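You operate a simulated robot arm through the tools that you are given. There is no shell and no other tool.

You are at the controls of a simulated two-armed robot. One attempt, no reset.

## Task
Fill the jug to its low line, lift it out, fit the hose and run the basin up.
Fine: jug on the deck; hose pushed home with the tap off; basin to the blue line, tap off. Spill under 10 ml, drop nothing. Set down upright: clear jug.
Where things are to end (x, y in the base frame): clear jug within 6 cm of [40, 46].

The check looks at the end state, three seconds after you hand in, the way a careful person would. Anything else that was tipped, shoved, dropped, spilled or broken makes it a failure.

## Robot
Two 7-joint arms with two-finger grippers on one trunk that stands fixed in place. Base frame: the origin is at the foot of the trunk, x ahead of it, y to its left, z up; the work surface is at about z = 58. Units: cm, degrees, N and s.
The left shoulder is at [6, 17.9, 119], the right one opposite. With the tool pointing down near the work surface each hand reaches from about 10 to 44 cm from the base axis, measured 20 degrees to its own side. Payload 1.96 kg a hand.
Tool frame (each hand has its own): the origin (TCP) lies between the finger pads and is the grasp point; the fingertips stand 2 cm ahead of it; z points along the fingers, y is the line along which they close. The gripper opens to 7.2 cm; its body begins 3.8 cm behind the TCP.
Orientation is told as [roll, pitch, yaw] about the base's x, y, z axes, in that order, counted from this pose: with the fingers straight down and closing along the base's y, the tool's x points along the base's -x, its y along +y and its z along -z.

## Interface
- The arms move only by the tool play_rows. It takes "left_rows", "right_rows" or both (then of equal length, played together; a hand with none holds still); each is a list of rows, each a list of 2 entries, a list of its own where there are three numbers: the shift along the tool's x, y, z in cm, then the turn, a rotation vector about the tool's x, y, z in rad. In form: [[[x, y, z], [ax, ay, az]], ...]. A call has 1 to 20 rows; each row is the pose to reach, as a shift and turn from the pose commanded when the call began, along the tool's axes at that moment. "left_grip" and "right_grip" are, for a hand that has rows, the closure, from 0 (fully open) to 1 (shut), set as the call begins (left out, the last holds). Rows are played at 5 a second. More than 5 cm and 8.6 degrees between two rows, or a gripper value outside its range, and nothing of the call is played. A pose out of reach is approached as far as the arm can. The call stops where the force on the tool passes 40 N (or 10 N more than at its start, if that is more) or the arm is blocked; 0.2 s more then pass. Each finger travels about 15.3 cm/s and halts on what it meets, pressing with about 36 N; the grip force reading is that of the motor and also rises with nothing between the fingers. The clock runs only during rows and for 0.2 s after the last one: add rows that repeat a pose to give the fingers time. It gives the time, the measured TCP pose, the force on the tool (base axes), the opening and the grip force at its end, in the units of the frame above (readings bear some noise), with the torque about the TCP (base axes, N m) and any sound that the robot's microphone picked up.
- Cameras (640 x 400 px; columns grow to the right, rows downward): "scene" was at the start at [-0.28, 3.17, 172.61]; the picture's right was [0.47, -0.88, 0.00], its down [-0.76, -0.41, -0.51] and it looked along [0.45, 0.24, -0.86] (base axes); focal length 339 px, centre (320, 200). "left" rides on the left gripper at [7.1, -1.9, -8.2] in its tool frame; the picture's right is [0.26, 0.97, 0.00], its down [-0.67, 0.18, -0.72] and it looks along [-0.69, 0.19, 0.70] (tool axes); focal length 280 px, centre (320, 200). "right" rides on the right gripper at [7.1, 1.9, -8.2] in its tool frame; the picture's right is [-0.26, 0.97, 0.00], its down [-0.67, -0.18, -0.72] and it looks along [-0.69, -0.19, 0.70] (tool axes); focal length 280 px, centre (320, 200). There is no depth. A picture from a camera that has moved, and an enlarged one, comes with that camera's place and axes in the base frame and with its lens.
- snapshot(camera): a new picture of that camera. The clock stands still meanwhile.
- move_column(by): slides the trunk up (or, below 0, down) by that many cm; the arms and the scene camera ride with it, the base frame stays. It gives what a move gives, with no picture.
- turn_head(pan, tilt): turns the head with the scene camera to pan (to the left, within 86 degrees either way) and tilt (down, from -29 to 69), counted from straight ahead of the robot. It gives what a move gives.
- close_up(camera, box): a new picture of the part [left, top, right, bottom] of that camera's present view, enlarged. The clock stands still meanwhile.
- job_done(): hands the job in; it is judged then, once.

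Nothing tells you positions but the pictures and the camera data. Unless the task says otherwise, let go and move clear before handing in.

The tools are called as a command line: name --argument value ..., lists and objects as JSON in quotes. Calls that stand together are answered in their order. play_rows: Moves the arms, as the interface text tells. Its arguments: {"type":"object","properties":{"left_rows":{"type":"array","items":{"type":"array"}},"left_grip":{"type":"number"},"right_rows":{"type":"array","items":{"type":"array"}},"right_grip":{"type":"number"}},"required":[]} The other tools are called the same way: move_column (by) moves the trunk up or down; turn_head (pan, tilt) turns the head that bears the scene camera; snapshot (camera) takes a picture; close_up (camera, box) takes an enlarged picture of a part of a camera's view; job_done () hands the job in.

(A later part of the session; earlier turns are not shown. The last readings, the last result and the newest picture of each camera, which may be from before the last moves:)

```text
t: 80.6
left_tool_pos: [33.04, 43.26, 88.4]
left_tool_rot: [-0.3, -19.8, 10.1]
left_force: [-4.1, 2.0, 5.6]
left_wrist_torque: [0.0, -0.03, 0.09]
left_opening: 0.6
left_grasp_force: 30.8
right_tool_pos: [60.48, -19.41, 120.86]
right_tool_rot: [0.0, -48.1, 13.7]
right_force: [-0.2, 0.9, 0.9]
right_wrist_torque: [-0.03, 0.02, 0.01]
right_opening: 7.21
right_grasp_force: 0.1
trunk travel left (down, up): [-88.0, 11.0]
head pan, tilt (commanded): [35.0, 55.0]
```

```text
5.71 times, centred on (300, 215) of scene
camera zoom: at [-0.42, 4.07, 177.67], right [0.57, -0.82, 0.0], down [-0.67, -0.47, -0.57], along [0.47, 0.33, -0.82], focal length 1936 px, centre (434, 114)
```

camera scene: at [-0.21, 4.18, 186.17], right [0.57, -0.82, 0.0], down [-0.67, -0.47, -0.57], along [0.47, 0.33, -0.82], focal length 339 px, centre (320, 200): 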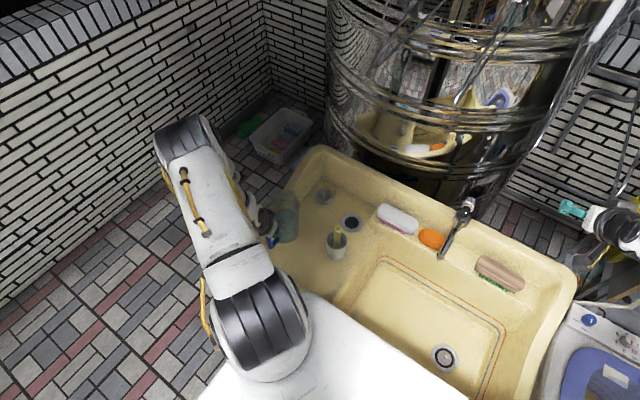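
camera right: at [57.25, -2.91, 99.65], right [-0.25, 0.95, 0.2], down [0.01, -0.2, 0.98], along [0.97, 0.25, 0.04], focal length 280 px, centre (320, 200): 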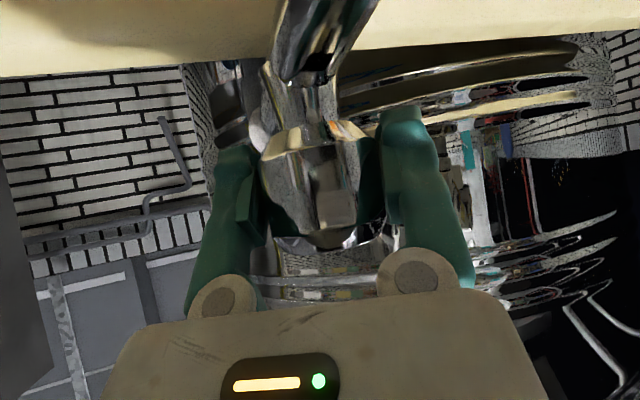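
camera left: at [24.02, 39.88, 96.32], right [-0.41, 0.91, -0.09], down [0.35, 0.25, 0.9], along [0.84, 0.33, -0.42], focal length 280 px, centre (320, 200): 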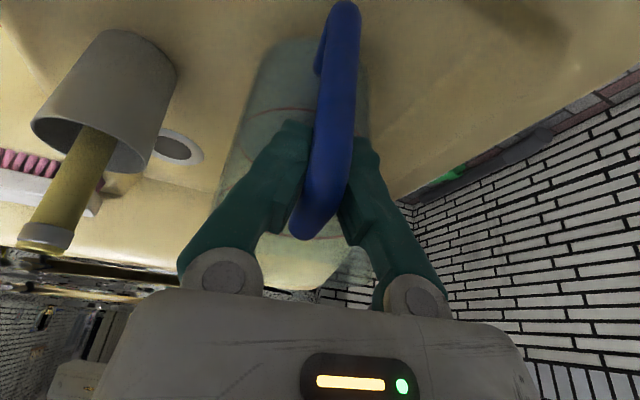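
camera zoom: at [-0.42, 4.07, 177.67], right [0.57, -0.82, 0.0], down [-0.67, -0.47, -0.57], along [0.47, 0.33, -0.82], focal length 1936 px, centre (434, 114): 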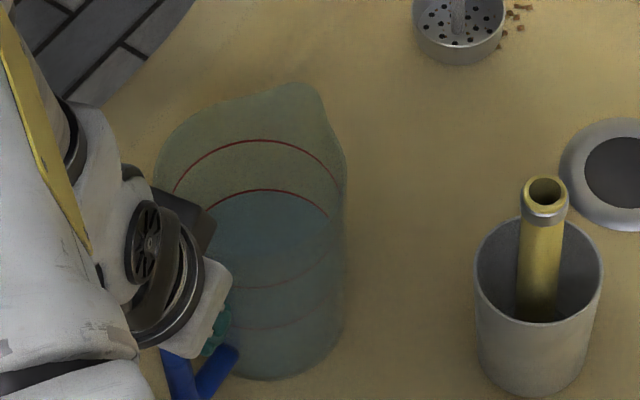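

play_rows --left_rows '[[[-0.05, 0, -0.14], [0, 0, 0]], [[-0.05, 0, -0.14], [0, 0, 0]]]'

snapshot --camera "left"

```text
t: 81.2
left_tool_pos: [33.15, 43.3, 88.4]
left_tool_rot: [-0.4, -19.7, 10.0]
left_force: [-0.3, 1.0, -5.0]
left_wrist_torque: [-0.06, 0.32, 0.0]
left_opening: 0.61
left_grasp_force: 30.5
right_tool_pos: [60.52, -19.2, 120.79]
right_tool_rot: [0.0, -48.0, 13.5]
right_force: [0.1, 0.4, 0.4]
right_wrist_torque: [-0.02, 0.02, 0.04]
right_opening: 7.2
right_grasp_force: 0.0
trunk travel left (down, up): [-88.0, 11.0]
head pan, tilt (commanded): [35.0, 55.0]
```

```text
taken
camera left: at [24.04, 39.86, 93.71], right [-0.41, 0.91, -0.09], down [0.36, 0.25, 0.9], along [0.84, 0.33, -0.43], focal length 280 px, centre (320, 200)
```

left: 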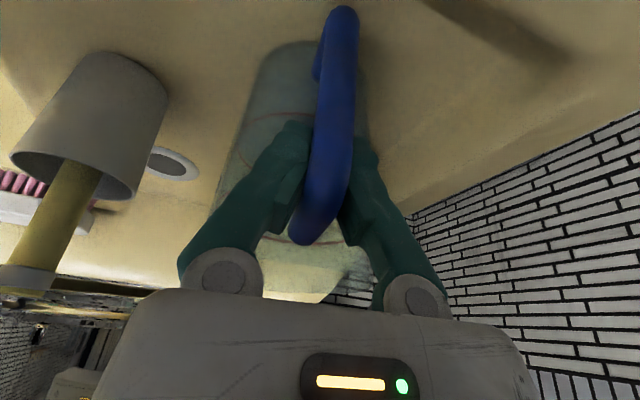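

play_rows --left_rows '[[[0.025, 0, 0.07], [0, 0, 0]], [[0.025, 0, 0.07], [0, 0, 0]]]'

```text
t: 81.8
left_tool_pos: [33.16, 43.32, 88.41]
left_tool_rot: [-0.3, -19.9, 9.9]
left_force: [0.8, 0.4, -4.2]
left_wrist_torque: [-0.07, 0.2, -0.01]
left_opening: 0.6
left_grasp_force: 31.0
right_tool_pos: [60.47, -19.27, 120.75]
right_tool_rot: [0.0, -48.1, 13.5]
right_force: [0.0, 0.0, -0.1]
right_wrist_torque: [0.0, -0.01, 0.01]
right_opening: 7.2
right_grasp_force: 0.0
trunk travel left (down, up): [-88.0, 11.0]
head pan, tilt (commanded): [35.0, 55.0]
```

play_rows --left_rows '[[[0.02, 0, 0.055], [0, 0, 0]], [[0.02, 0, 0.055], [0, 0, 0]]]'

play_rows --left_rows '[[[0, 0, 0], [0, 0, 0]], [[0, 0, 0], [0, 0, 0]], [[0, 0, 0], [0, 0, 0]]]' --left_grip 0.2

snapshot --camera "left"

close_up --camera "scene" --box '[260, 180, 340, 250]'

```text
t: 82.4
left_tool_pos: [33.14, 43.33, 88.29]
left_tool_rot: [-0.3, -19.8, 10.1]
left_force: [0.5, 0.2, -2.3]
left_wrist_torque: [-0.01, 0.01, 0.03]
left_opening: 0.59
left_grasp_force: 31.6
right_tool_pos: [60.54, -19.27, 120.8]
right_tool_rot: [0.0, -48.0, 13.6]
right_force: [-0.3, -0.5, 0.5]
right_wrist_torque: [0.0, 0.05, -0.01]
right_opening: 7.21
right_grasp_force: 0.1
trunk travel left (down, up): [-88.0, 11.0]
head pan, tilt (commanded): [35.0, 55.0]
```

```text
t: 83.2
left_tool_pos: [32.99, 43.37, 88.36]
left_tool_rot: [-0.4, -19.7, 10.0]
left_force: [-0.5, 0.1, 0.2]
left_wrist_torque: [-0.02, -0.01, -0.03]
left_opening: 5.78
left_grasp_force: 0.0
right_tool_pos: [60.49, -19.36, 120.8]
right_tool_rot: [-0.1, -48.0, 13.5]
right_force: [0.2, 1.0, 0.4]
right_wrist_torque: [-0.03, -0.01, 0.01]
right_opening: 7.21
right_grasp_force: 0.1
trunk travel left (down, up): [-88.0, 11.0]
head pan, tilt (commanded): [35.0, 55.0]
```

```text
taken
camera left: at [24.02, 39.86, 93.68], right [-0.41, 0.91, -0.09], down [0.35, 0.25, 0.9], along [0.84, 0.33, -0.42], focal length 280 px, centre (320, 200)
```

left: 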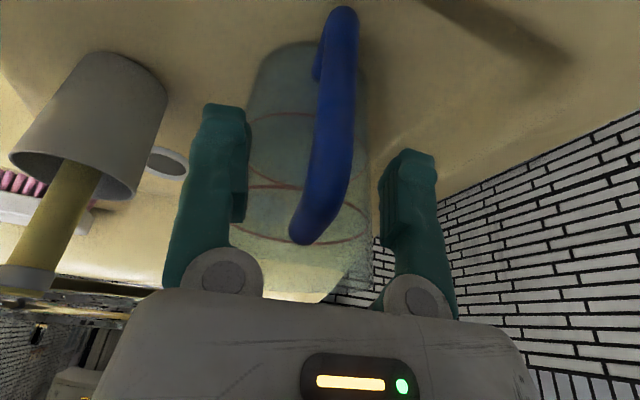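

```text
5.71 times, centred on (300, 215) of scene
camera zoom: at [-0.28, 4.11, 177.67], right [0.57, -0.82, 0.0], down [-0.67, -0.47, -0.57], along [0.47, 0.33, -0.82], focal length 1936 px, centre (434, 114)
```

zoom: 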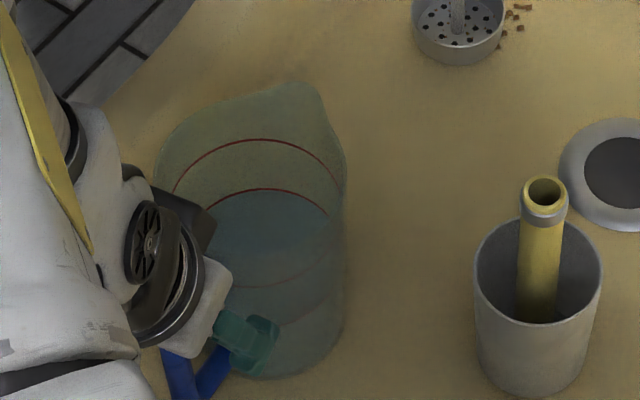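

The jug stands on the deck and the fingers are open. I'll lift the hand straight up clear of the handle and check the jug.

play_rows --left_rows '[[[-0.4, 0, -1.2], [0, 0, 0]], [[-1.2, 0, -3.5], [0, 0, 0]], [[-2.3, 0, -6.5], [0, 0, 0]], [[-3.6, 0, -10], [0, 0, 0]], [[-3.6, 0, -13], [0, 0, 0]], [[-2.5, 0, -16], [0, 0, 0]], [[-2.5, 0, -16], [0, 0, 0]]]'

snapshot --camera "scene"

snapshot --camera "left"

close_up --camera "scene" --box '[260, 180, 340, 250]'

```text
t: 84.8
left_tool_pos: [30.07, 42.87, 104.19]
left_tool_rot: [-0.3, -19.8, 9.9]
left_force: [-0.2, 0.3, 0.6]
left_wrist_torque: [0.03, 0.03, 0.01]
left_opening: 5.74
left_grasp_force: 0.1
right_tool_pos: [60.55, -19.24, 120.65]
right_tool_rot: [0.1, -48.0, 13.6]
right_force: [-0.1, -0.9, -0.3]
right_wrist_torque: [0.01, 0.01, 0.02]
right_opening: 7.23
right_grasp_force: 0.0
trunk travel left (down, up): [-88.0, 11.0]
head pan, tilt (commanded): [35.0, 55.0]
```

```text
taken
camera scene: at [-0.19, 4.15, 177.67], right [0.57, -0.82, 0.0], down [-0.67, -0.47, -0.57], along [0.47, 0.33, -0.82], focal length 339 px, centre (320, 200)
```

scene: 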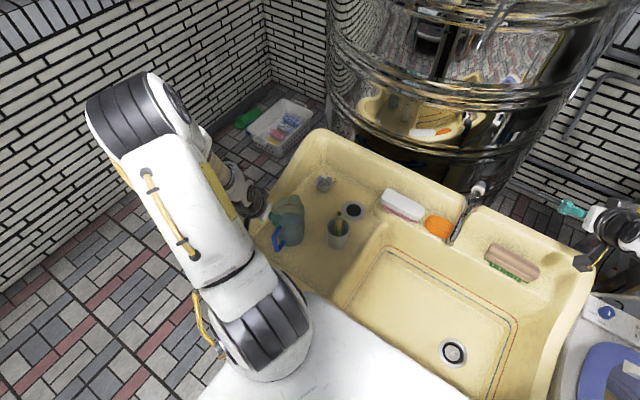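

```text
taken
camera left: at [20.97, 39.41, 109.56], right [-0.41, 0.91, -0.09], down [0.35, 0.25, 0.9], along [0.84, 0.33, -0.42], focal length 280 px, centre (320, 200)
```

left: 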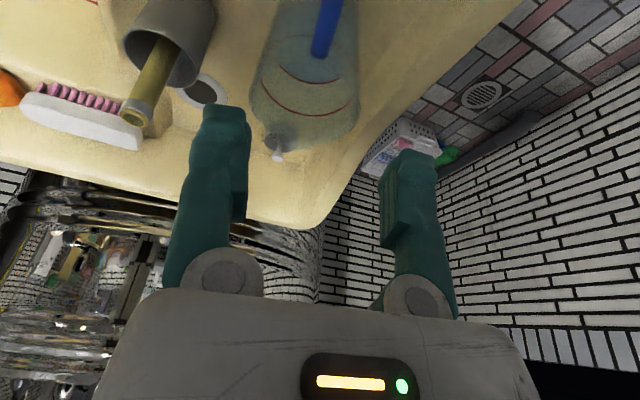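

```text
5.71 times, centred on (300, 215) of scene
camera zoom: at [-0.19, 4.15, 177.67], right [0.57, -0.82, 0.0], down [-0.67, -0.47, -0.57], along [0.47, 0.33, -0.82], focal length 1936 px, centre (434, 114)
```

zoom: 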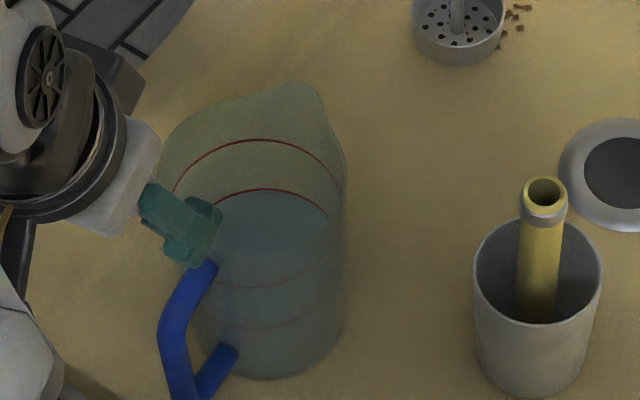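

The jug stands upright near (40.5, 44.6) with the water at its low line. Next is the hose: I'll pick it with the right arm, which can point at it naturally, after lifting the left hand well clear.

play_rows --left_rows '[[[-1.2, 0, -3.3], [0, 0, 0]], [[-2.4, 0, -6.6], [0, 0, 0]], [[-3.6, 0, -9.9], [0, 0, 0]], [[-4.8, 0, -13.2], [0, 0, 0]], [[-4.8, 0, -13.2], [0, 0, 0]]]'

move_column --by -13.5

snapshot --camera "scene"

snapshot --camera "left"

```text
t: 86.0
left_tool_pos: [30.13, 42.95, 118.26]
left_tool_rot: [-0.3, -19.8, 10.1]
left_force: [-0.6, 0.4, 0.0]
left_wrist_torque: [-0.04, -0.01, 0.0]
left_opening: 5.75
left_grasp_force: 0.1
right_tool_pos: [60.67, -19.29, 120.74]
right_tool_rot: [0.0, -47.9, 13.7]
right_force: [-0.2, 0.5, -0.3]
right_wrist_torque: [-0.01, 0.01, -0.01]
right_opening: 7.22
right_grasp_force: 0.2
trunk travel left (down, up): [-88.0, 11.0]
head pan, tilt (commanded): [35.0, 55.0]
```

```text
t: 87.6
left_tool_pos: [30.03, 42.93, 104.95]
left_tool_rot: [-0.3, -19.7, 10.1]
left_force: [-0.1, 0.1, -0.7]
left_wrist_torque: [-0.01, -0.03, -0.03]
left_opening: 5.79
left_grasp_force: 0.0
right_tool_pos: [60.55, -19.33, 107.31]
right_tool_rot: [0.0, -48.0, 13.6]
right_force: [-0.1, 1.5, 0.3]
right_wrist_torque: [-0.03, -0.03, -0.01]
right_opening: 7.21
right_grasp_force: 0.0
trunk travel left (down, up): [-74.5, 24.5]
head pan, tilt (commanded): [35.0, 55.0]
```

```text
taken
camera scene: at [-0.29, 4.12, 164.18], right [0.57, -0.82, 0.0], down [-0.67, -0.47, -0.57], along [0.47, 0.33, -0.82], focal length 339 px, centre (320, 200)
```

scene: 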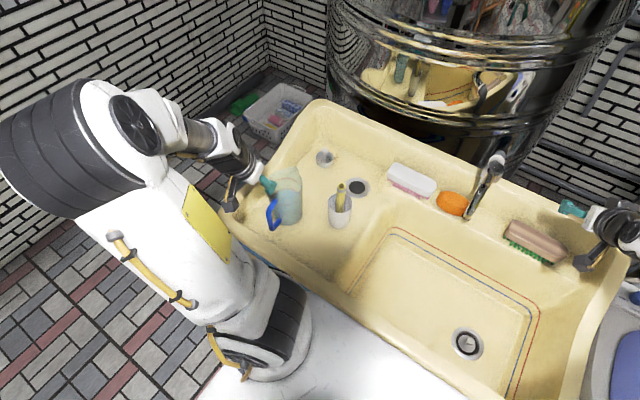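

```text
taken
camera left: at [20.9, 39.48, 110.12], right [-0.41, 0.91, -0.09], down [0.35, 0.25, 0.9], along [0.84, 0.33, -0.42], focal length 280 px, centre (320, 200)
```

left: 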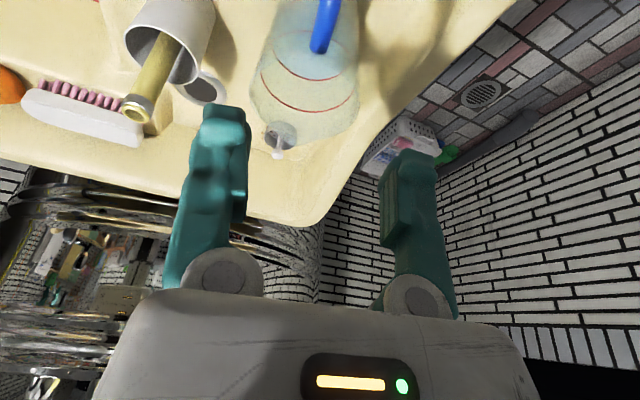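

play_rows --right_rows '[[[1.523, 1.969, -2.139], [-0.0425, -0.0229, -0.0282]], [[3.308, 4.444, -4.569], [-0.1063, -0.0573, -0.0704]], [[5.473, 7.62, -7.121], [-0.1701, -0.0916, -0.1126]], [[7.43, 11.82, -8.697], [-0.2339, -0.126, -0.1548]], [[9.109, 16.148, -9.512], [-0.2977, -0.1604, -0.1971]], [[10.604, 20.795, -9.975], [-0.3615, -0.1948, -0.2393]], [[11.678, 25.494, -9.97], [-0.4253, -0.2291, -0.2815]], [[12.329, 30.248, -9.496], [-0.4784, -0.2578, -0.3167]], [[12.675, 34.837, -8.383], [-0.5316, -0.2864, -0.3519]], [[12.675, 34.837, -8.383], [-0.5316, -0.2864, -0.3519]]]' --right_grip 0.3

snapshot --camera "right"

snapshot --camera "scene"

```text
t: 89.8
left_tool_pos: [29.99, 42.85, 104.83]
left_tool_rot: [-0.1, -19.7, 10.0]
left_force: [-0.7, 0.4, -0.7]
left_wrist_torque: [0.02, 0.01, 0.0]
left_opening: 5.76
left_grasp_force: 0.1
right_tool_pos: [38.1, 11.06, 103.78]
right_tool_rot: [0.0, -65.2, 50.0]
right_force: [0.4, -0.1, 0.2]
right_wrist_torque: [-0.01, -0.02, 0.0]
right_opening: 5.04
right_grasp_force: 0.1
trunk travel left (down, up): [-74.5, 24.5]
head pan, tilt (commanded): [35.0, 55.0]
```

```text
taken
camera right: at [30.05, 4.3, 100.79], right [-0.67, 0.7, 0.24], down [-0.09, -0.4, 0.91], along [0.74, 0.59, 0.33], focal length 280 px, centre (320, 200)
```

right: 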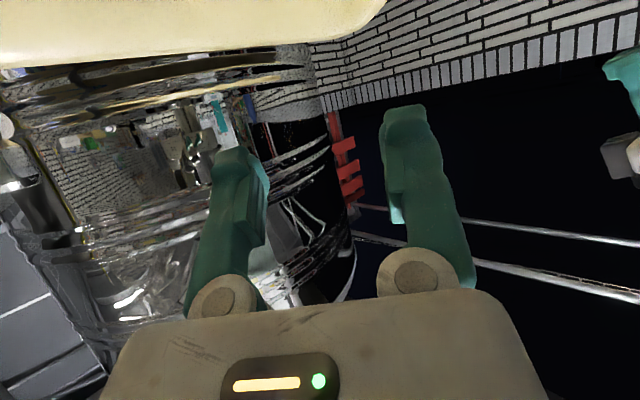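

```text
taken
camera scene: at [-0.33, 4.02, 164.17], right [0.57, -0.82, 0.0], down [-0.67, -0.47, -0.57], along [0.47, 0.33, -0.82], focal length 339 px, centre (320, 200)
```

scene: 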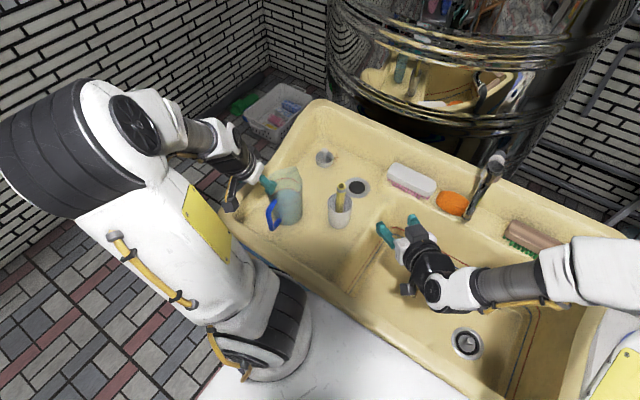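

close_up --camera "scene" --box '[300, 160, 380, 240]'

close_up --camera "left" --box '[80, 0, 260, 150]'

```text
5.00 times, centred on (340, 200) of scene
camera zoom: at [-0.33, 4.02, 164.17], right [0.57, -0.82, 0.0], down [-0.67, -0.47, -0.57], along [0.47, 0.33, -0.82], focal length 1694 px, centre (220, 200)
```

zoom: 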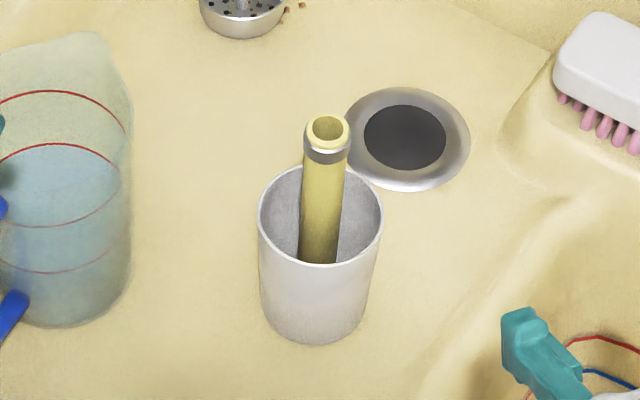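

```text
2.67 times, centred on (170, 75) of left
camera zoom: at [20.87, 39.41, 110.15], right [-0.41, 0.91, -0.09], down [0.35, 0.25, 0.9], along [0.84, 0.34, -0.42], focal length 748 px, centre (720, 533)
```

zoom: 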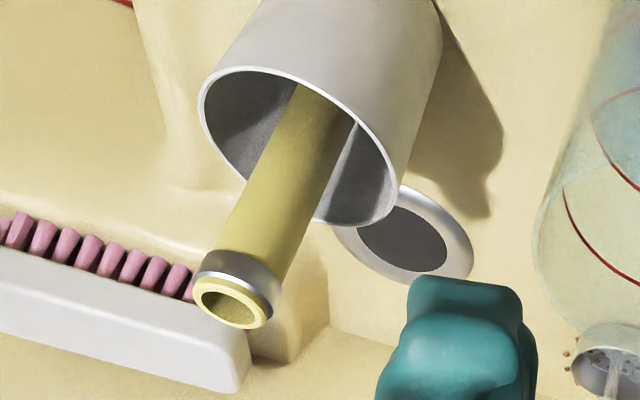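

play_rows --right_rows '[[[1.3, 1.34, 2.88], [0, 0, 0]], [[2.6, 2.67, 5.76], [0, 0, 0]], [[3.9, 4.0, 8.63], [0, 0, 0]], [[5.2, 5.34, 11.51], [0, 0, 0]], [[5.2, 5.34, 14.5], [0, 0, 0]], [[5.2, 5.34, 17.5], [0, 0, 0]], [[5.2, 5.34, 17.5], [0, 0, 0]]]'

snapshot --camera "right"

snapshot --camera "scene"

snapshot --camera "left"

```text
t: 91.4
left_tool_pos: [29.97, 43.09, 104.77]
left_tool_rot: [-0.3, -19.7, 9.9]
left_force: [-0.4, -0.4, 0.2]
left_wrist_torque: [0.01, 0.01, 0.0]
left_opening: 5.76
left_grasp_force: 0.0
right_tool_pos: [42.66, 24.92, 91.52]
right_tool_rot: [0.0, -64.9, 50.0]
right_force: [1.1, -0.1, -0.3]
right_wrist_torque: [0.03, 0.03, 0.01]
right_opening: 5.04
right_grasp_force: 0.0
trunk travel left (down, up): [-74.5, 24.5]
head pan, tilt (commanded): [35.0, 55.0]
```

```text
taken
camera right: at [34.58, 18.22, 88.5], right [-0.67, 0.71, 0.24], down [-0.09, -0.4, 0.91], along [0.74, 0.59, 0.33], focal length 280 px, centre (320, 200)
```

right: 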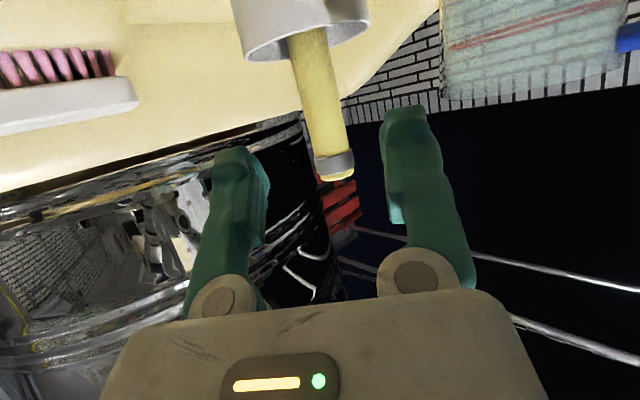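

```text
taken
camera scene: at [-0.32, 4.08, 164.17], right [0.57, -0.82, 0.0], down [-0.67, -0.47, -0.57], along [0.47, 0.33, -0.82], focal length 339 px, centre (320, 200)
```

scene: 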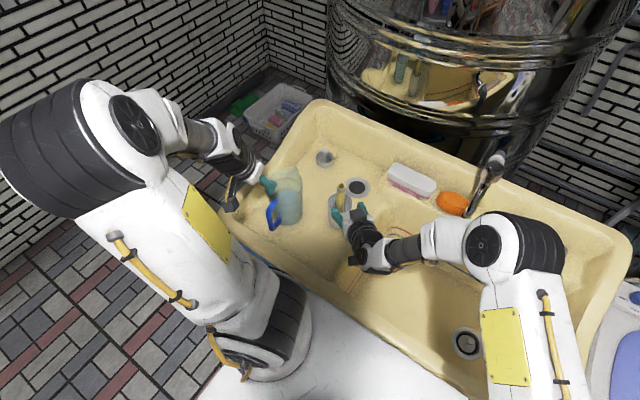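

```text
taken
camera left: at [20.88, 39.45, 110.13], right [-0.41, 0.91, -0.09], down [0.35, 0.25, 0.9], along [0.84, 0.33, -0.42], focal length 280 px, centre (320, 200)
```

left: 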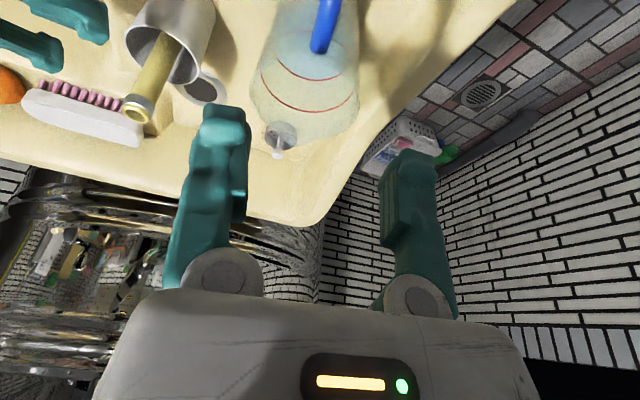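

play_rows --right_rows '[[[0, 0, 2], [0, 0, 0]], [[0, 0, 4], [0, 0, 0]], [[0, 0, 6], [0, 0, 0]], [[0, 0, 7.9], [0, 0, 0]], [[0, 0, 7.9], [0, 0, 0]]]'

snapshot --camera "right"

close_up --camera "left" --box '[80, 0, 260, 150]'

close_up --camera "scene" --box '[300, 160, 400, 260]'

```text
t: 92.6
left_tool_pos: [29.91, 42.89, 104.72]
left_tool_rot: [-0.3, -19.8, 10.0]
left_force: [-0.4, 0.7, -1.0]
left_wrist_torque: [0.0, 0.02, 0.0]
left_opening: 5.77
left_grasp_force: 0.1
right_tool_pos: [47.31, 30.27, 88.01]
right_tool_rot: [0.0, -65.0, 50.0]
right_force: [0.0, -0.2, -0.8]
right_wrist_torque: [0.05, 0.03, -0.04]
right_opening: 5.02
right_grasp_force: 0.0
trunk travel left (down, up): [-74.5, 24.5]
head pan, tilt (commanded): [35.0, 55.0]
```

```text
taken
camera right: at [39.23, 23.58, 85.14], right [-0.67, 0.71, 0.24], down [-0.09, -0.4, 0.91], along [0.74, 0.59, 0.33], focal length 280 px, centre (320, 200)
```

right: 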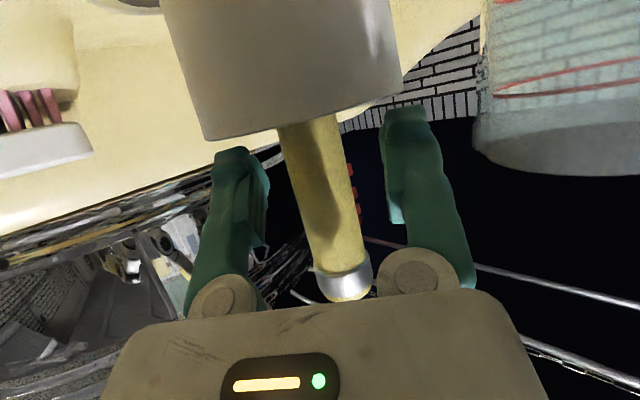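

```text
2.67 times, centred on (170, 75) of left
camera zoom: at [20.89, 39.47, 110.12], right [-0.41, 0.91, -0.09], down [0.35, 0.25, 0.9], along [0.84, 0.33, -0.42], focal length 748 px, centre (720, 533)
```

zoom: 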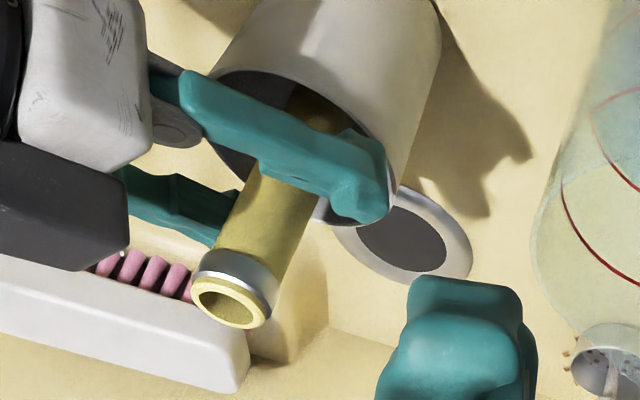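

```text
4.00 times, centred on (350, 210) of scene
camera zoom: at [-0.3, 4.09, 164.17], right [0.57, -0.82, 0.0], down [-0.67, -0.47, -0.57], along [0.47, 0.33, -0.82], focal length 1355 px, centre (200, 160)
```

zoom: 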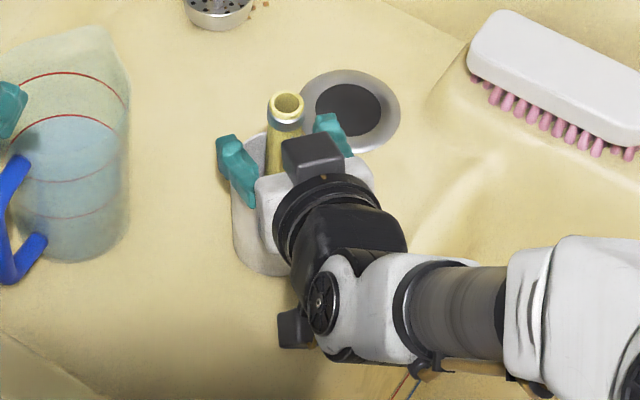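

The hose sits between the fingers. A flatter hand will clear the spout better when fitting, so I'll tilt it to about 10° below horizontal and raise the grip point 1 cm before closing.

play_rows --right_rows '[[[-0.3, 0, -0.1], [0, -0.087, 0]], [[-0.6, 0, -0.2], [0, -0.175, 0]], [[-0.9, 0, -0.25], [0, -0.262, 0]], [[-0.9, 0, -0.25], [0, -0.262, 0]]]'

snapshot --camera "right"

close_up --camera "left" --box '[80, 0, 260, 150]'

```text
t: 93.6
left_tool_pos: [29.99, 42.96, 104.79]
left_tool_rot: [-0.4, -19.8, 10.0]
left_force: [0.0, 0.4, 0.0]
left_wrist_torque: [0.02, -0.02, 0.02]
left_opening: 5.78
left_grasp_force: 0.1
right_tool_pos: [47.5, 30.55, 89.1]
right_tool_rot: [0.1, -80.1, 49.9]
right_force: [0.4, -0.9, -0.4]
right_wrist_torque: [0.01, 0.01, 0.0]
right_opening: 5.02
right_grasp_force: 0.1
trunk travel left (down, up): [-74.5, 24.5]
head pan, tilt (commanded): [35.0, 55.0]
```

```text
taken
camera right: at [40.05, 24.65, 83.5], right [-0.71, 0.65, 0.26], down [-0.24, -0.57, 0.79], along [0.66, 0.5, 0.56], focal length 280 px, centre (320, 200)
```

right: 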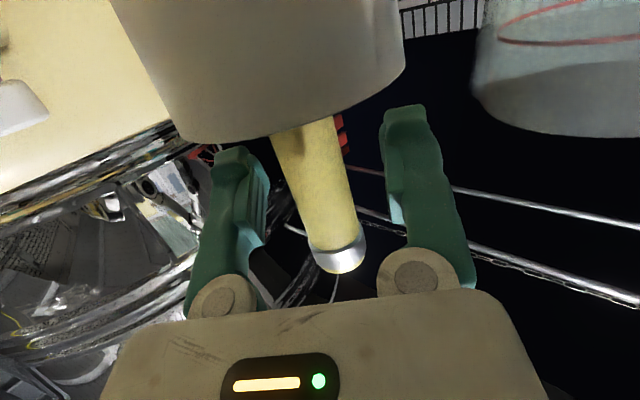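

```text
2.67 times, centred on (170, 75) of left
camera zoom: at [20.9, 39.49, 110.11], right [-0.41, 0.91, -0.09], down [0.35, 0.25, 0.9], along [0.84, 0.33, -0.42], focal length 748 px, centre (720, 533)
```

zoom: 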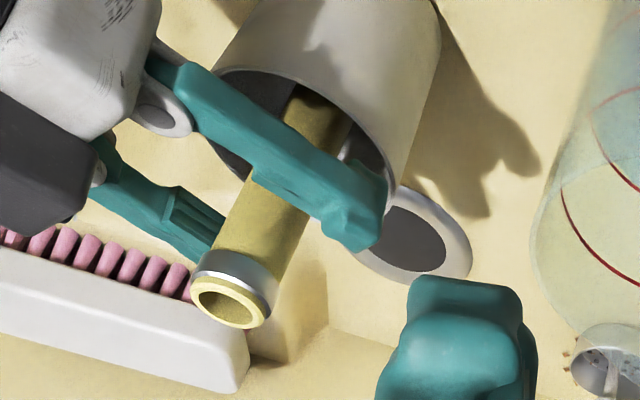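

play_rows --right_rows '[[[0, -0.3, 0], [0, 0, 0]], [[0, -0.3, 0], [0, 0, 0]]]'

play_rows --right_rows '[[[0, 0, 0], [0, 0, 0]], [[0, 0, 0], [0, 0, 0]], [[0, 0, 0], [0, 0, 0]]]' --right_grip 1.0

snapshot --camera "right"

close_up --camera "left" --box '[80, 0, 260, 150]'

```text
t: 94.2
left_tool_pos: [29.91, 42.95, 104.77]
left_tool_rot: [-0.3, -19.8, 9.9]
left_force: [0.4, 0.1, 0.2]
left_wrist_torque: [0.02, -0.01, 0.01]
left_opening: 5.77
left_grasp_force: 0.0
right_tool_pos: [47.64, 30.29, 89.03]
right_tool_rot: [0.0, -80.0, 50.0]
right_force: [0.0, 1.1, -0.2]
right_wrist_torque: [-0.02, 0.03, 0.01]
right_opening: 5.02
right_grasp_force: 0.0
trunk travel left (down, up): [-74.5, 24.5]
head pan, tilt (commanded): [35.0, 55.0]
```

```text
t: 95.0
left_tool_pos: [29.91, 42.94, 104.83]
left_tool_rot: [-0.4, -19.8, 10.0]
left_force: [0.4, 0.0, -0.1]
left_wrist_torque: [-0.03, -0.04, 0.0]
left_opening: 5.76
left_grasp_force: 0.0
right_tool_pos: [47.55, 30.24, 89.0]
right_tool_rot: [-0.1, -80.0, 50.0]
right_force: [-0.2, 0.9, 0.6]
right_wrist_torque: [0.05, -0.02, 0.0]
right_opening: 1.55
right_grasp_force: 36.2
trunk travel left (down, up): [-74.5, 24.5]
head pan, tilt (commanded): [35.0, 55.0]
```

```text
taken
camera right: at [40.25, 24.48, 83.5], right [-0.71, 0.66, 0.26], down [-0.24, -0.57, 0.79], along [0.66, 0.5, 0.56], focal length 280 px, centre (320, 200)
```

right: 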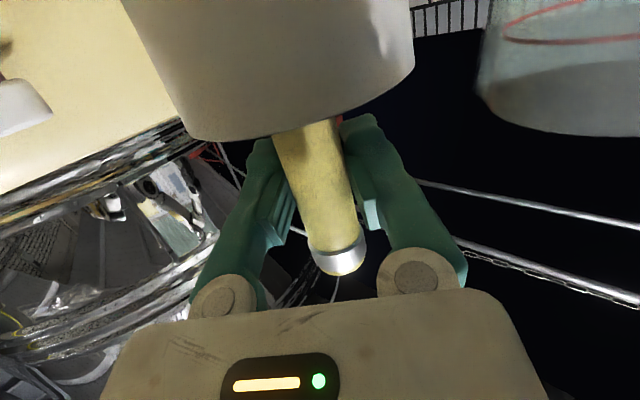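

```text
2.67 times, centred on (170, 75) of left
camera zoom: at [20.9, 39.5, 110.11], right [-0.41, 0.91, -0.09], down [0.35, 0.25, 0.9], along [0.84, 0.33, -0.42], focal length 748 px, centre (720, 533)
```

zoom: 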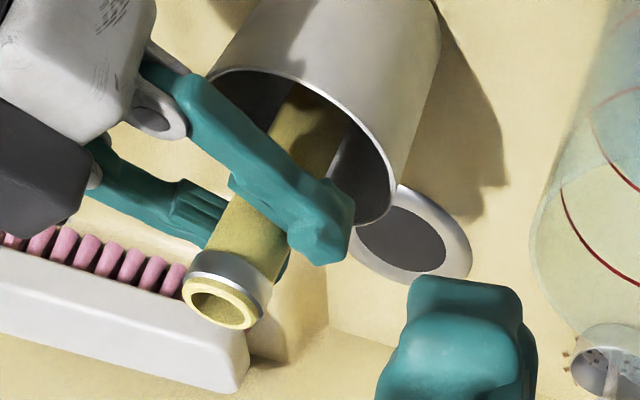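

play_rows --right_rows '[[[-0.49, 0, -0.09], [0, 0, 0]], [[-1.2, 0, -0.21], [0, 0, 0]], [[-2.2, 0, -0.39], [0, 0, 0]], [[-3.2, 0, -0.56], [0, 0, 0]], [[-3.2, 0, -0.56], [0, 0, 0]]]'

snapshot --camera "right"

close_up --camera "scene" --box '[300, 160, 400, 260]'

close_up --camera "left" --box '[80, 0, 260, 150]'

```text
t: 96.2
left_tool_pos: [29.96, 43.06, 104.82]
left_tool_rot: [-0.3, -19.8, 10.0]
left_force: [0.6, 0.2, 0.5]
left_wrist_torque: [0.0, -0.01, 0.02]
left_opening: 5.77
left_grasp_force: 0.0
right_tool_pos: [47.66, 30.41, 92.33]
right_tool_rot: [0.1, -80.0, 50.0]
right_force: [0.0, -0.3, -0.2]
right_wrist_torque: [0.01, -0.01, -0.03]
right_opening: 1.58
right_grasp_force: 36.2
trunk travel left (down, up): [-74.5, 24.5]
head pan, tilt (commanded): [35.0, 55.0]
```

```text
taken
camera right: at [40.29, 24.53, 86.69], right [-0.71, 0.66, 0.26], down [-0.24, -0.57, 0.79], along [0.66, 0.5, 0.56], focal length 280 px, centre (320, 200)
```

right: 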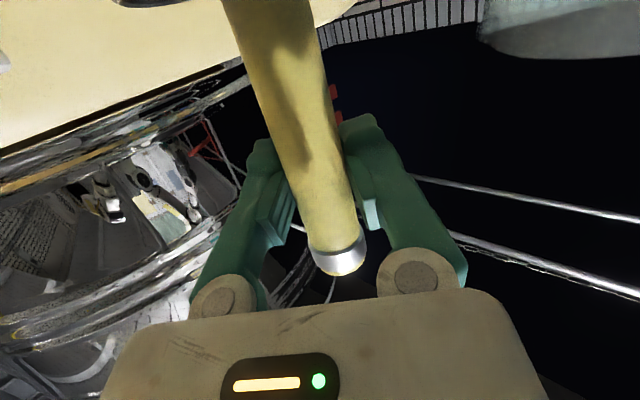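

```text
4.00 times, centred on (350, 210) of scene
camera zoom: at [-0.27, 4.14, 164.17], right [0.57, -0.82, 0.0], down [-0.67, -0.47, -0.57], along [0.47, 0.33, -0.82], focal length 1355 px, centre (200, 160)
```

zoom: 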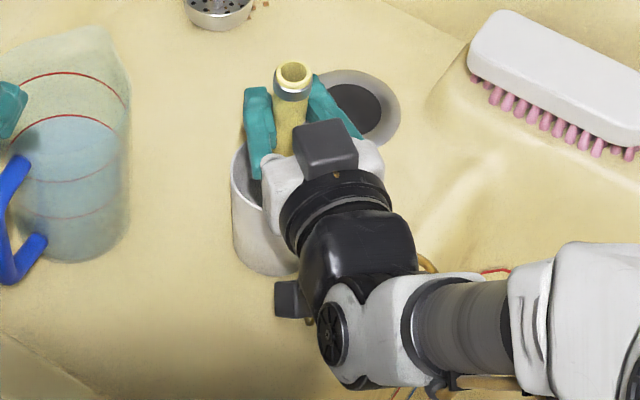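

```text
2.67 times, centred on (170, 75) of left
camera zoom: at [20.91, 39.5, 110.1], right [-0.41, 0.91, -0.09], down [0.35, 0.25, 0.9], along [0.84, 0.33, -0.42], focal length 748 px, centre (720, 533)
```

zoom: 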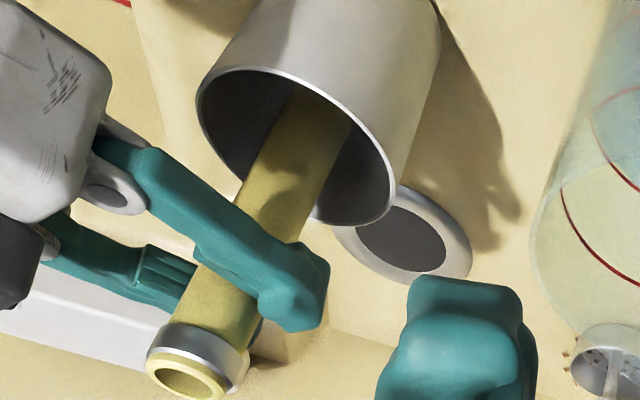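

play_rows --right_rows '[[[-2, 0, -0.35], [0, 0, 0]], [[-4, 0, -0.7], [0, 0, 0]], [[-6, 0, -1.06], [0, 0, 0]], [[-8, 0, -1.41], [0, 0, 0]], [[-10, 0, -1.76], [0, 0, 0]], [[-10, 0, -1.76], [0, 0, 0]]]'

snapshot --camera "scene"

snapshot --camera "left"

snapshot --camera "right"

```text
t: 97.6
left_tool_pos: [30.03, 43.03, 104.77]
left_tool_rot: [-0.3, -19.7, 9.9]
left_force: [0.0, 0.2, -0.3]
left_wrist_torque: [0.0, 0.02, 0.02]
left_opening: 5.75
left_grasp_force: 0.2
right_tool_pos: [47.85, 30.3, 102.59]
right_tool_rot: [-0.1, -80.1, 50.0]
right_force: [0.0, 0.0, -0.6]
right_wrist_torque: [-0.02, -0.04, -0.01]
right_opening: 1.59
right_grasp_force: 36.2
trunk travel left (down, up): [-74.5, 24.5]
head pan, tilt (commanded): [35.0, 55.0]
```

```text
taken
camera scene: at [-0.25, 4.15, 164.17], right [0.57, -0.82, 0.0], down [-0.67, -0.47, -0.57], along [0.47, 0.33, -0.82], focal length 339 px, centre (320, 200)
```

scene: 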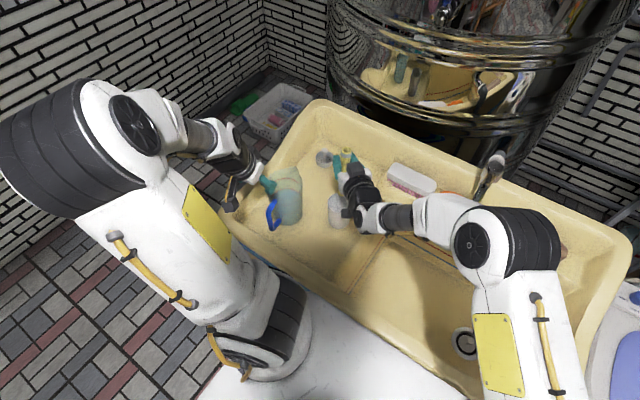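

```text
taken
camera left: at [20.92, 39.5, 110.1], right [-0.41, 0.91, -0.09], down [0.35, 0.25, 0.9], along [0.84, 0.33, -0.42], focal length 280 px, centre (320, 200)
```

left: 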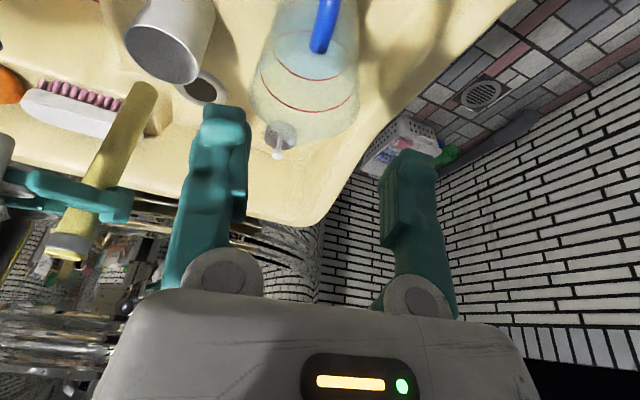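

```text
taken
camera right: at [40.45, 24.45, 96.97], right [-0.71, 0.66, 0.26], down [-0.24, -0.57, 0.79], along [0.66, 0.5, 0.56], focal length 280 px, centre (320, 200)
```

right: 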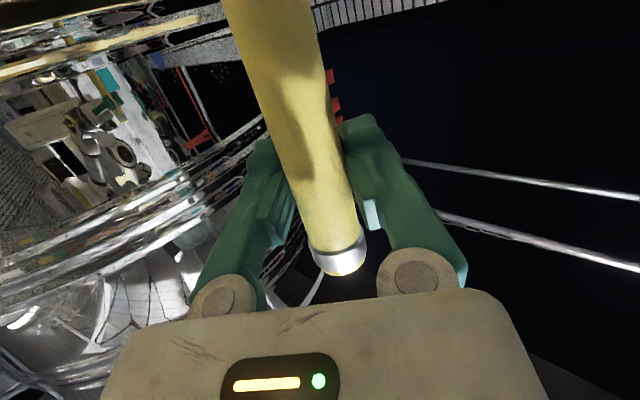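

The hose is out of the cup, which stayed upright. I'll carry it over the basin toward the nozzle and lower it so its top ends up just below the nozzle tip.

play_rows --right_rows '[[[0.882, -2.897, -1.926], [0.012, 0, 0.002]], [[1.763, -5.794, -3.853], [0.0224, 0, 0.004]], [[2.645, -8.691, -5.779], [0.0344, 0, 0.0061]], [[4.264, -11.258, -7.281], [0.0568, 0, 0.01]], [[5.884, -13.826, -8.784], [0.0791, 0, 0.014]], [[7.503, -16.393, -10.286], [0.1032, 0, 0.0182]], [[9.882, -17.654, -10.338], [0.1152, 0, 0.0204]], [[12.261, -18.914, -10.389], [0.1256, 0, 0.0222]], [[14.64, -20.175, -10.441], [0.1376, 0, 0.0243]], [[14.64, -20.175, -10.441], [0.1376, 0, 0.0243]]]'

turn_head --pan 5 --tilt 45

snapshot --camera "scene"

snapshot --camera "right"

snapshot --camera "left"

```text
t: 99.8
left_tool_pos: [30.07, 43.07, 104.78]
left_tool_rot: [-0.4, -19.9, 9.9]
left_force: [-0.2, -0.1, -0.3]
left_wrist_torque: [0.01, 0.0, -0.05]
left_opening: 5.75
left_grasp_force: 0.1
right_tool_pos: [54.85, 7.8, 89.87]
right_tool_rot: [-0.2, -80.1, 42.2]
right_force: [0.2, -0.5, -0.4]
right_wrist_torque: [-0.02, -0.02, 0.0]
right_opening: 1.57
right_grasp_force: 36.2
trunk travel left (down, up): [-74.5, 24.5]
head pan, tilt (commanded): [35.0, 55.0]
```

```text
t: 100.8
left_tool_pos: [30.02, 42.97, 104.84]
left_tool_rot: [-0.3, -19.9, 9.9]
left_force: [0.3, 0.9, 0.9]
left_wrist_torque: [0.04, 0.0, 0.02]
left_opening: 5.77
left_grasp_force: 0.0
right_tool_pos: [54.91, 7.66, 89.89]
right_tool_rot: [0.0, -79.9, 42.0]
right_force: [0.7, 0.2, -0.6]
right_wrist_torque: [-0.02, -0.03, 0.01]
right_opening: 1.57
right_grasp_force: 36.2
trunk travel left (down, up): [-74.5, 24.5]
head pan, tilt (commanded): [5.0, 45.0]
```

```text
taken
camera scene: at [1.92, 0.72, 165.51], right [0.09, -1.0, 0.0], down [-0.7, -0.06, -0.71], along [0.7, 0.06, -0.71], focal length 339 px, centre (320, 200)
```

scene: 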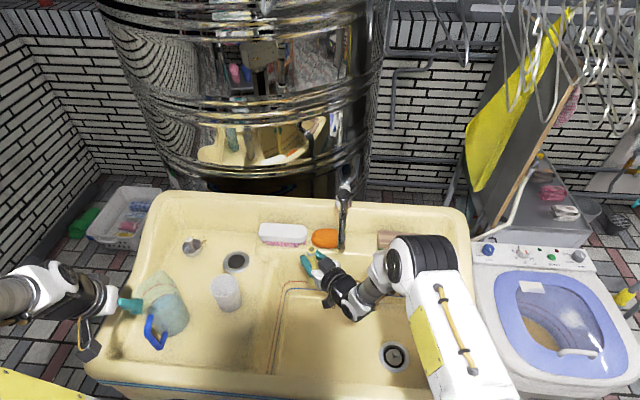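

```text
taken
camera right: at [46.8, 2.94, 84.34], right [-0.61, 0.75, 0.26], down [-0.31, -0.53, 0.79], along [0.73, 0.4, 0.56], focal length 280 px, centre (320, 200)
```

right: 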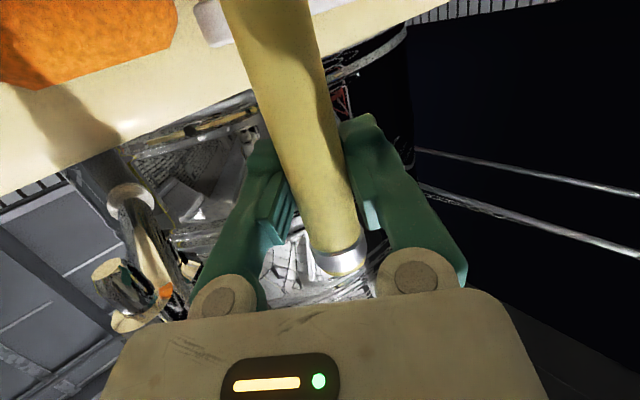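

```text
taken
camera left: at [20.91, 39.5, 110.11], right [-0.41, 0.91, -0.09], down [0.35, 0.25, 0.9], along [0.84, 0.33, -0.42], focal length 280 px, centre (320, 200)
```

left: 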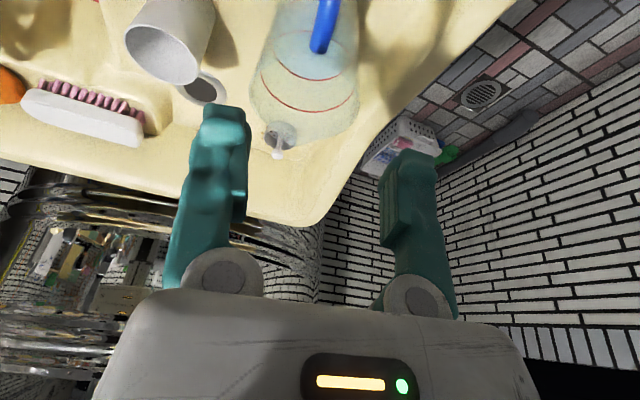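

close_up --camera "scene" --box '[290, 170, 370, 290]'

close_up --camera "right" --box '[60, 160, 240, 340]'

```text
3.33 times, centred on (330, 230) of scene
camera zoom: at [1.92, 0.72, 165.51], right [0.09, -1.0, 0.0], down [-0.7, -0.06, -0.71], along [0.7, 0.06, -0.71], focal length 1130 px, centre (287, 100)
```

zoom: 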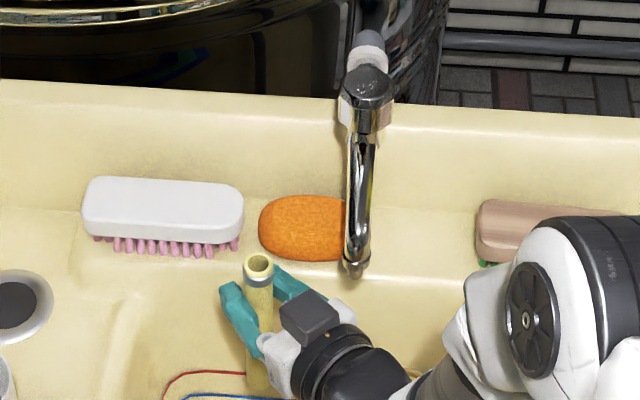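

```text
2.22 times, centred on (150, 250) of right
camera zoom: at [46.8, 2.94, 84.34], right [-0.61, 0.75, 0.26], down [-0.31, -0.53, 0.79], along [0.73, 0.4, 0.56], focal length 623 px, centre (698, 89)
```

zoom: 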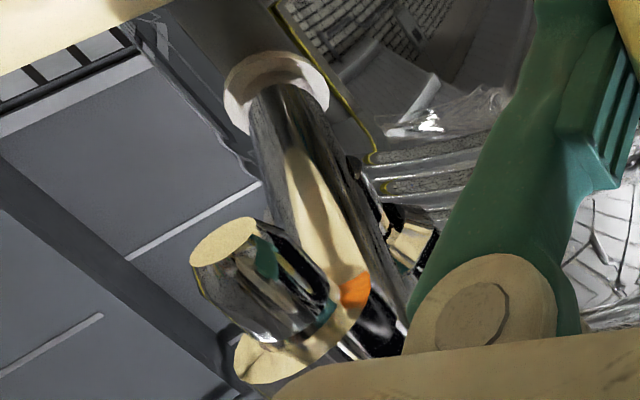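

close_up --camera "scene" --box '[300, 220, 360, 270]'

close_up --camera "right" --box '[280, 200, 400, 300]'

```text
8.00 times, centred on (330, 245) of scene
camera zoom: at [1.92, 0.72, 165.51], right [0.09, -1.0, 0.0], down [-0.7, -0.06, -0.71], along [0.7, 0.06, -0.71], focal length 2711 px, centre (240, -160)
```

zoom: 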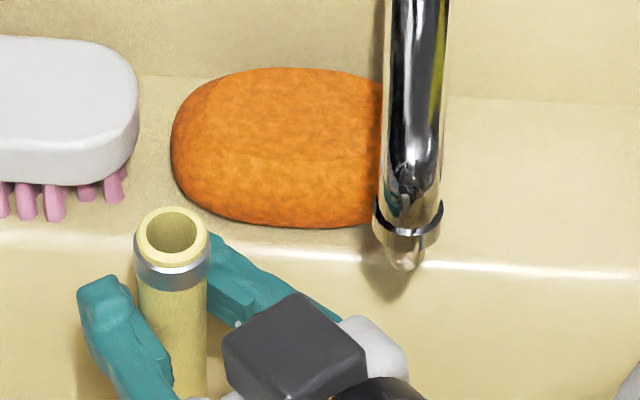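

```text
4.00 times, centred on (340, 250) of right
camera zoom: at [46.8, 2.94, 84.34], right [-0.61, 0.75, 0.26], down [-0.31, -0.53, 0.79], along [0.73, 0.4, 0.56], focal length 1122 px, centre (240, 0)
```

zoom: 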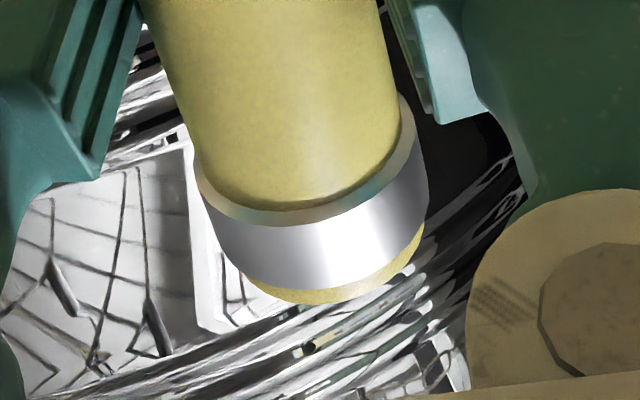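

Nozzle tip is at about (57.5, 0.1, 89.65), and the hose bore (≈1.6 cm) is wider than the nozzle (≈1.1 cm). I'll lower the hose and slide it under the nozzle, then check the alignment.

play_rows --right_rows '[[[2, -0.28, 0.3], [0, 0, 0]], [[4, -0.57, 0.6], [0, 0, 0]], [[5.93, -0.855, 0.949], [0, 0, 0]], [[6.06, -2.5, 0.2], [0, 0, 0]], [[6.2, -4.2, -0.55], [0, 0, 0]], [[6.33, -5.8, -1.3], [0, 0, 0]], [[6.45, -7.385, -2.033], [0, 0, 0]], [[6.45, -7.385, -2.033], [0, 0, 0]]]'

close_up --camera "scene" --box '[310, 220, 370, 270]'

snapshot --camera "right"

```text
t: 102.6
left_tool_pos: [29.94, 42.9, 104.82]
left_tool_rot: [-0.3, -19.8, 10.0]
left_force: [-0.5, 0.7, 0.5]
left_wrist_torque: [0.0, 0.01, 0.01]
left_opening: 5.75
left_grasp_force: 0.0
right_tool_pos: [57.45, -0.03, 83.82]
right_tool_rot: [-0.1, -80.0, 42.1]
right_force: [0.4, 1.1, -0.9]
right_wrist_torque: [-0.02, 0.0, 0.01]
right_opening: 1.57
right_grasp_force: 36.0
trunk travel left (down, up): [-74.5, 24.5]
head pan, tilt (commanded): [5.0, 45.0]
```

```text
8.00 times, centred on (340, 245) of scene
camera zoom: at [1.92, 0.74, 165.51], right [0.09, -1.0, 0.0], down [-0.7, -0.06, -0.71], along [0.7, 0.06, -0.71], focal length 2711 px, centre (160, -160)
```

zoom: 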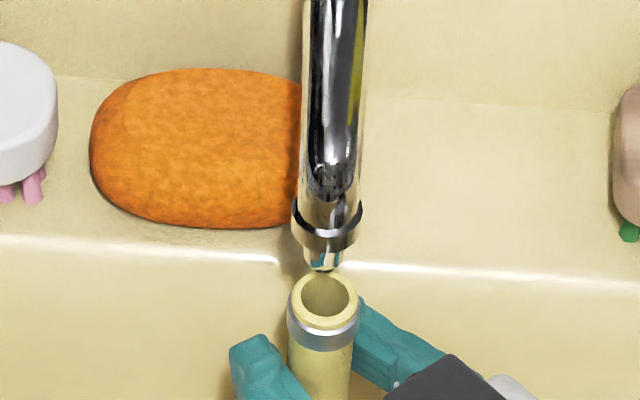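

```text
taken
camera right: at [49.32, -4.82, 78.3], right [-0.61, 0.75, 0.26], down [-0.31, -0.53, 0.79], along [0.73, 0.4, 0.56], focal length 280 px, centre (320, 200)
```

right: 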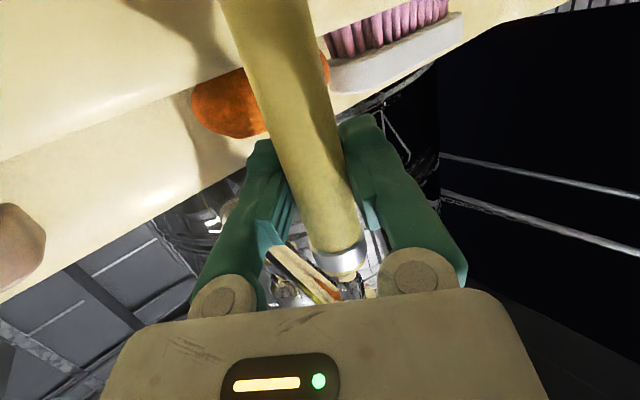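

close_up --camera "right" --box '[260, 210, 400, 310]'

```text
4.00 times, centred on (330, 260) of right
camera zoom: at [49.32, -4.82, 78.3], right [-0.61, 0.75, 0.26], down [-0.31, -0.53, 0.79], along [0.73, 0.4, 0.56], focal length 1122 px, centre (280, -40)
```

zoom: 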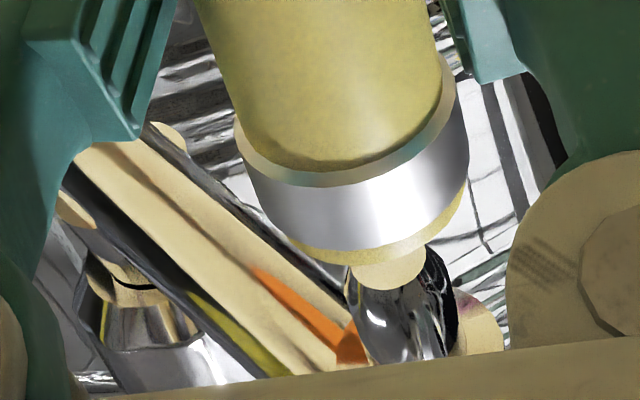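

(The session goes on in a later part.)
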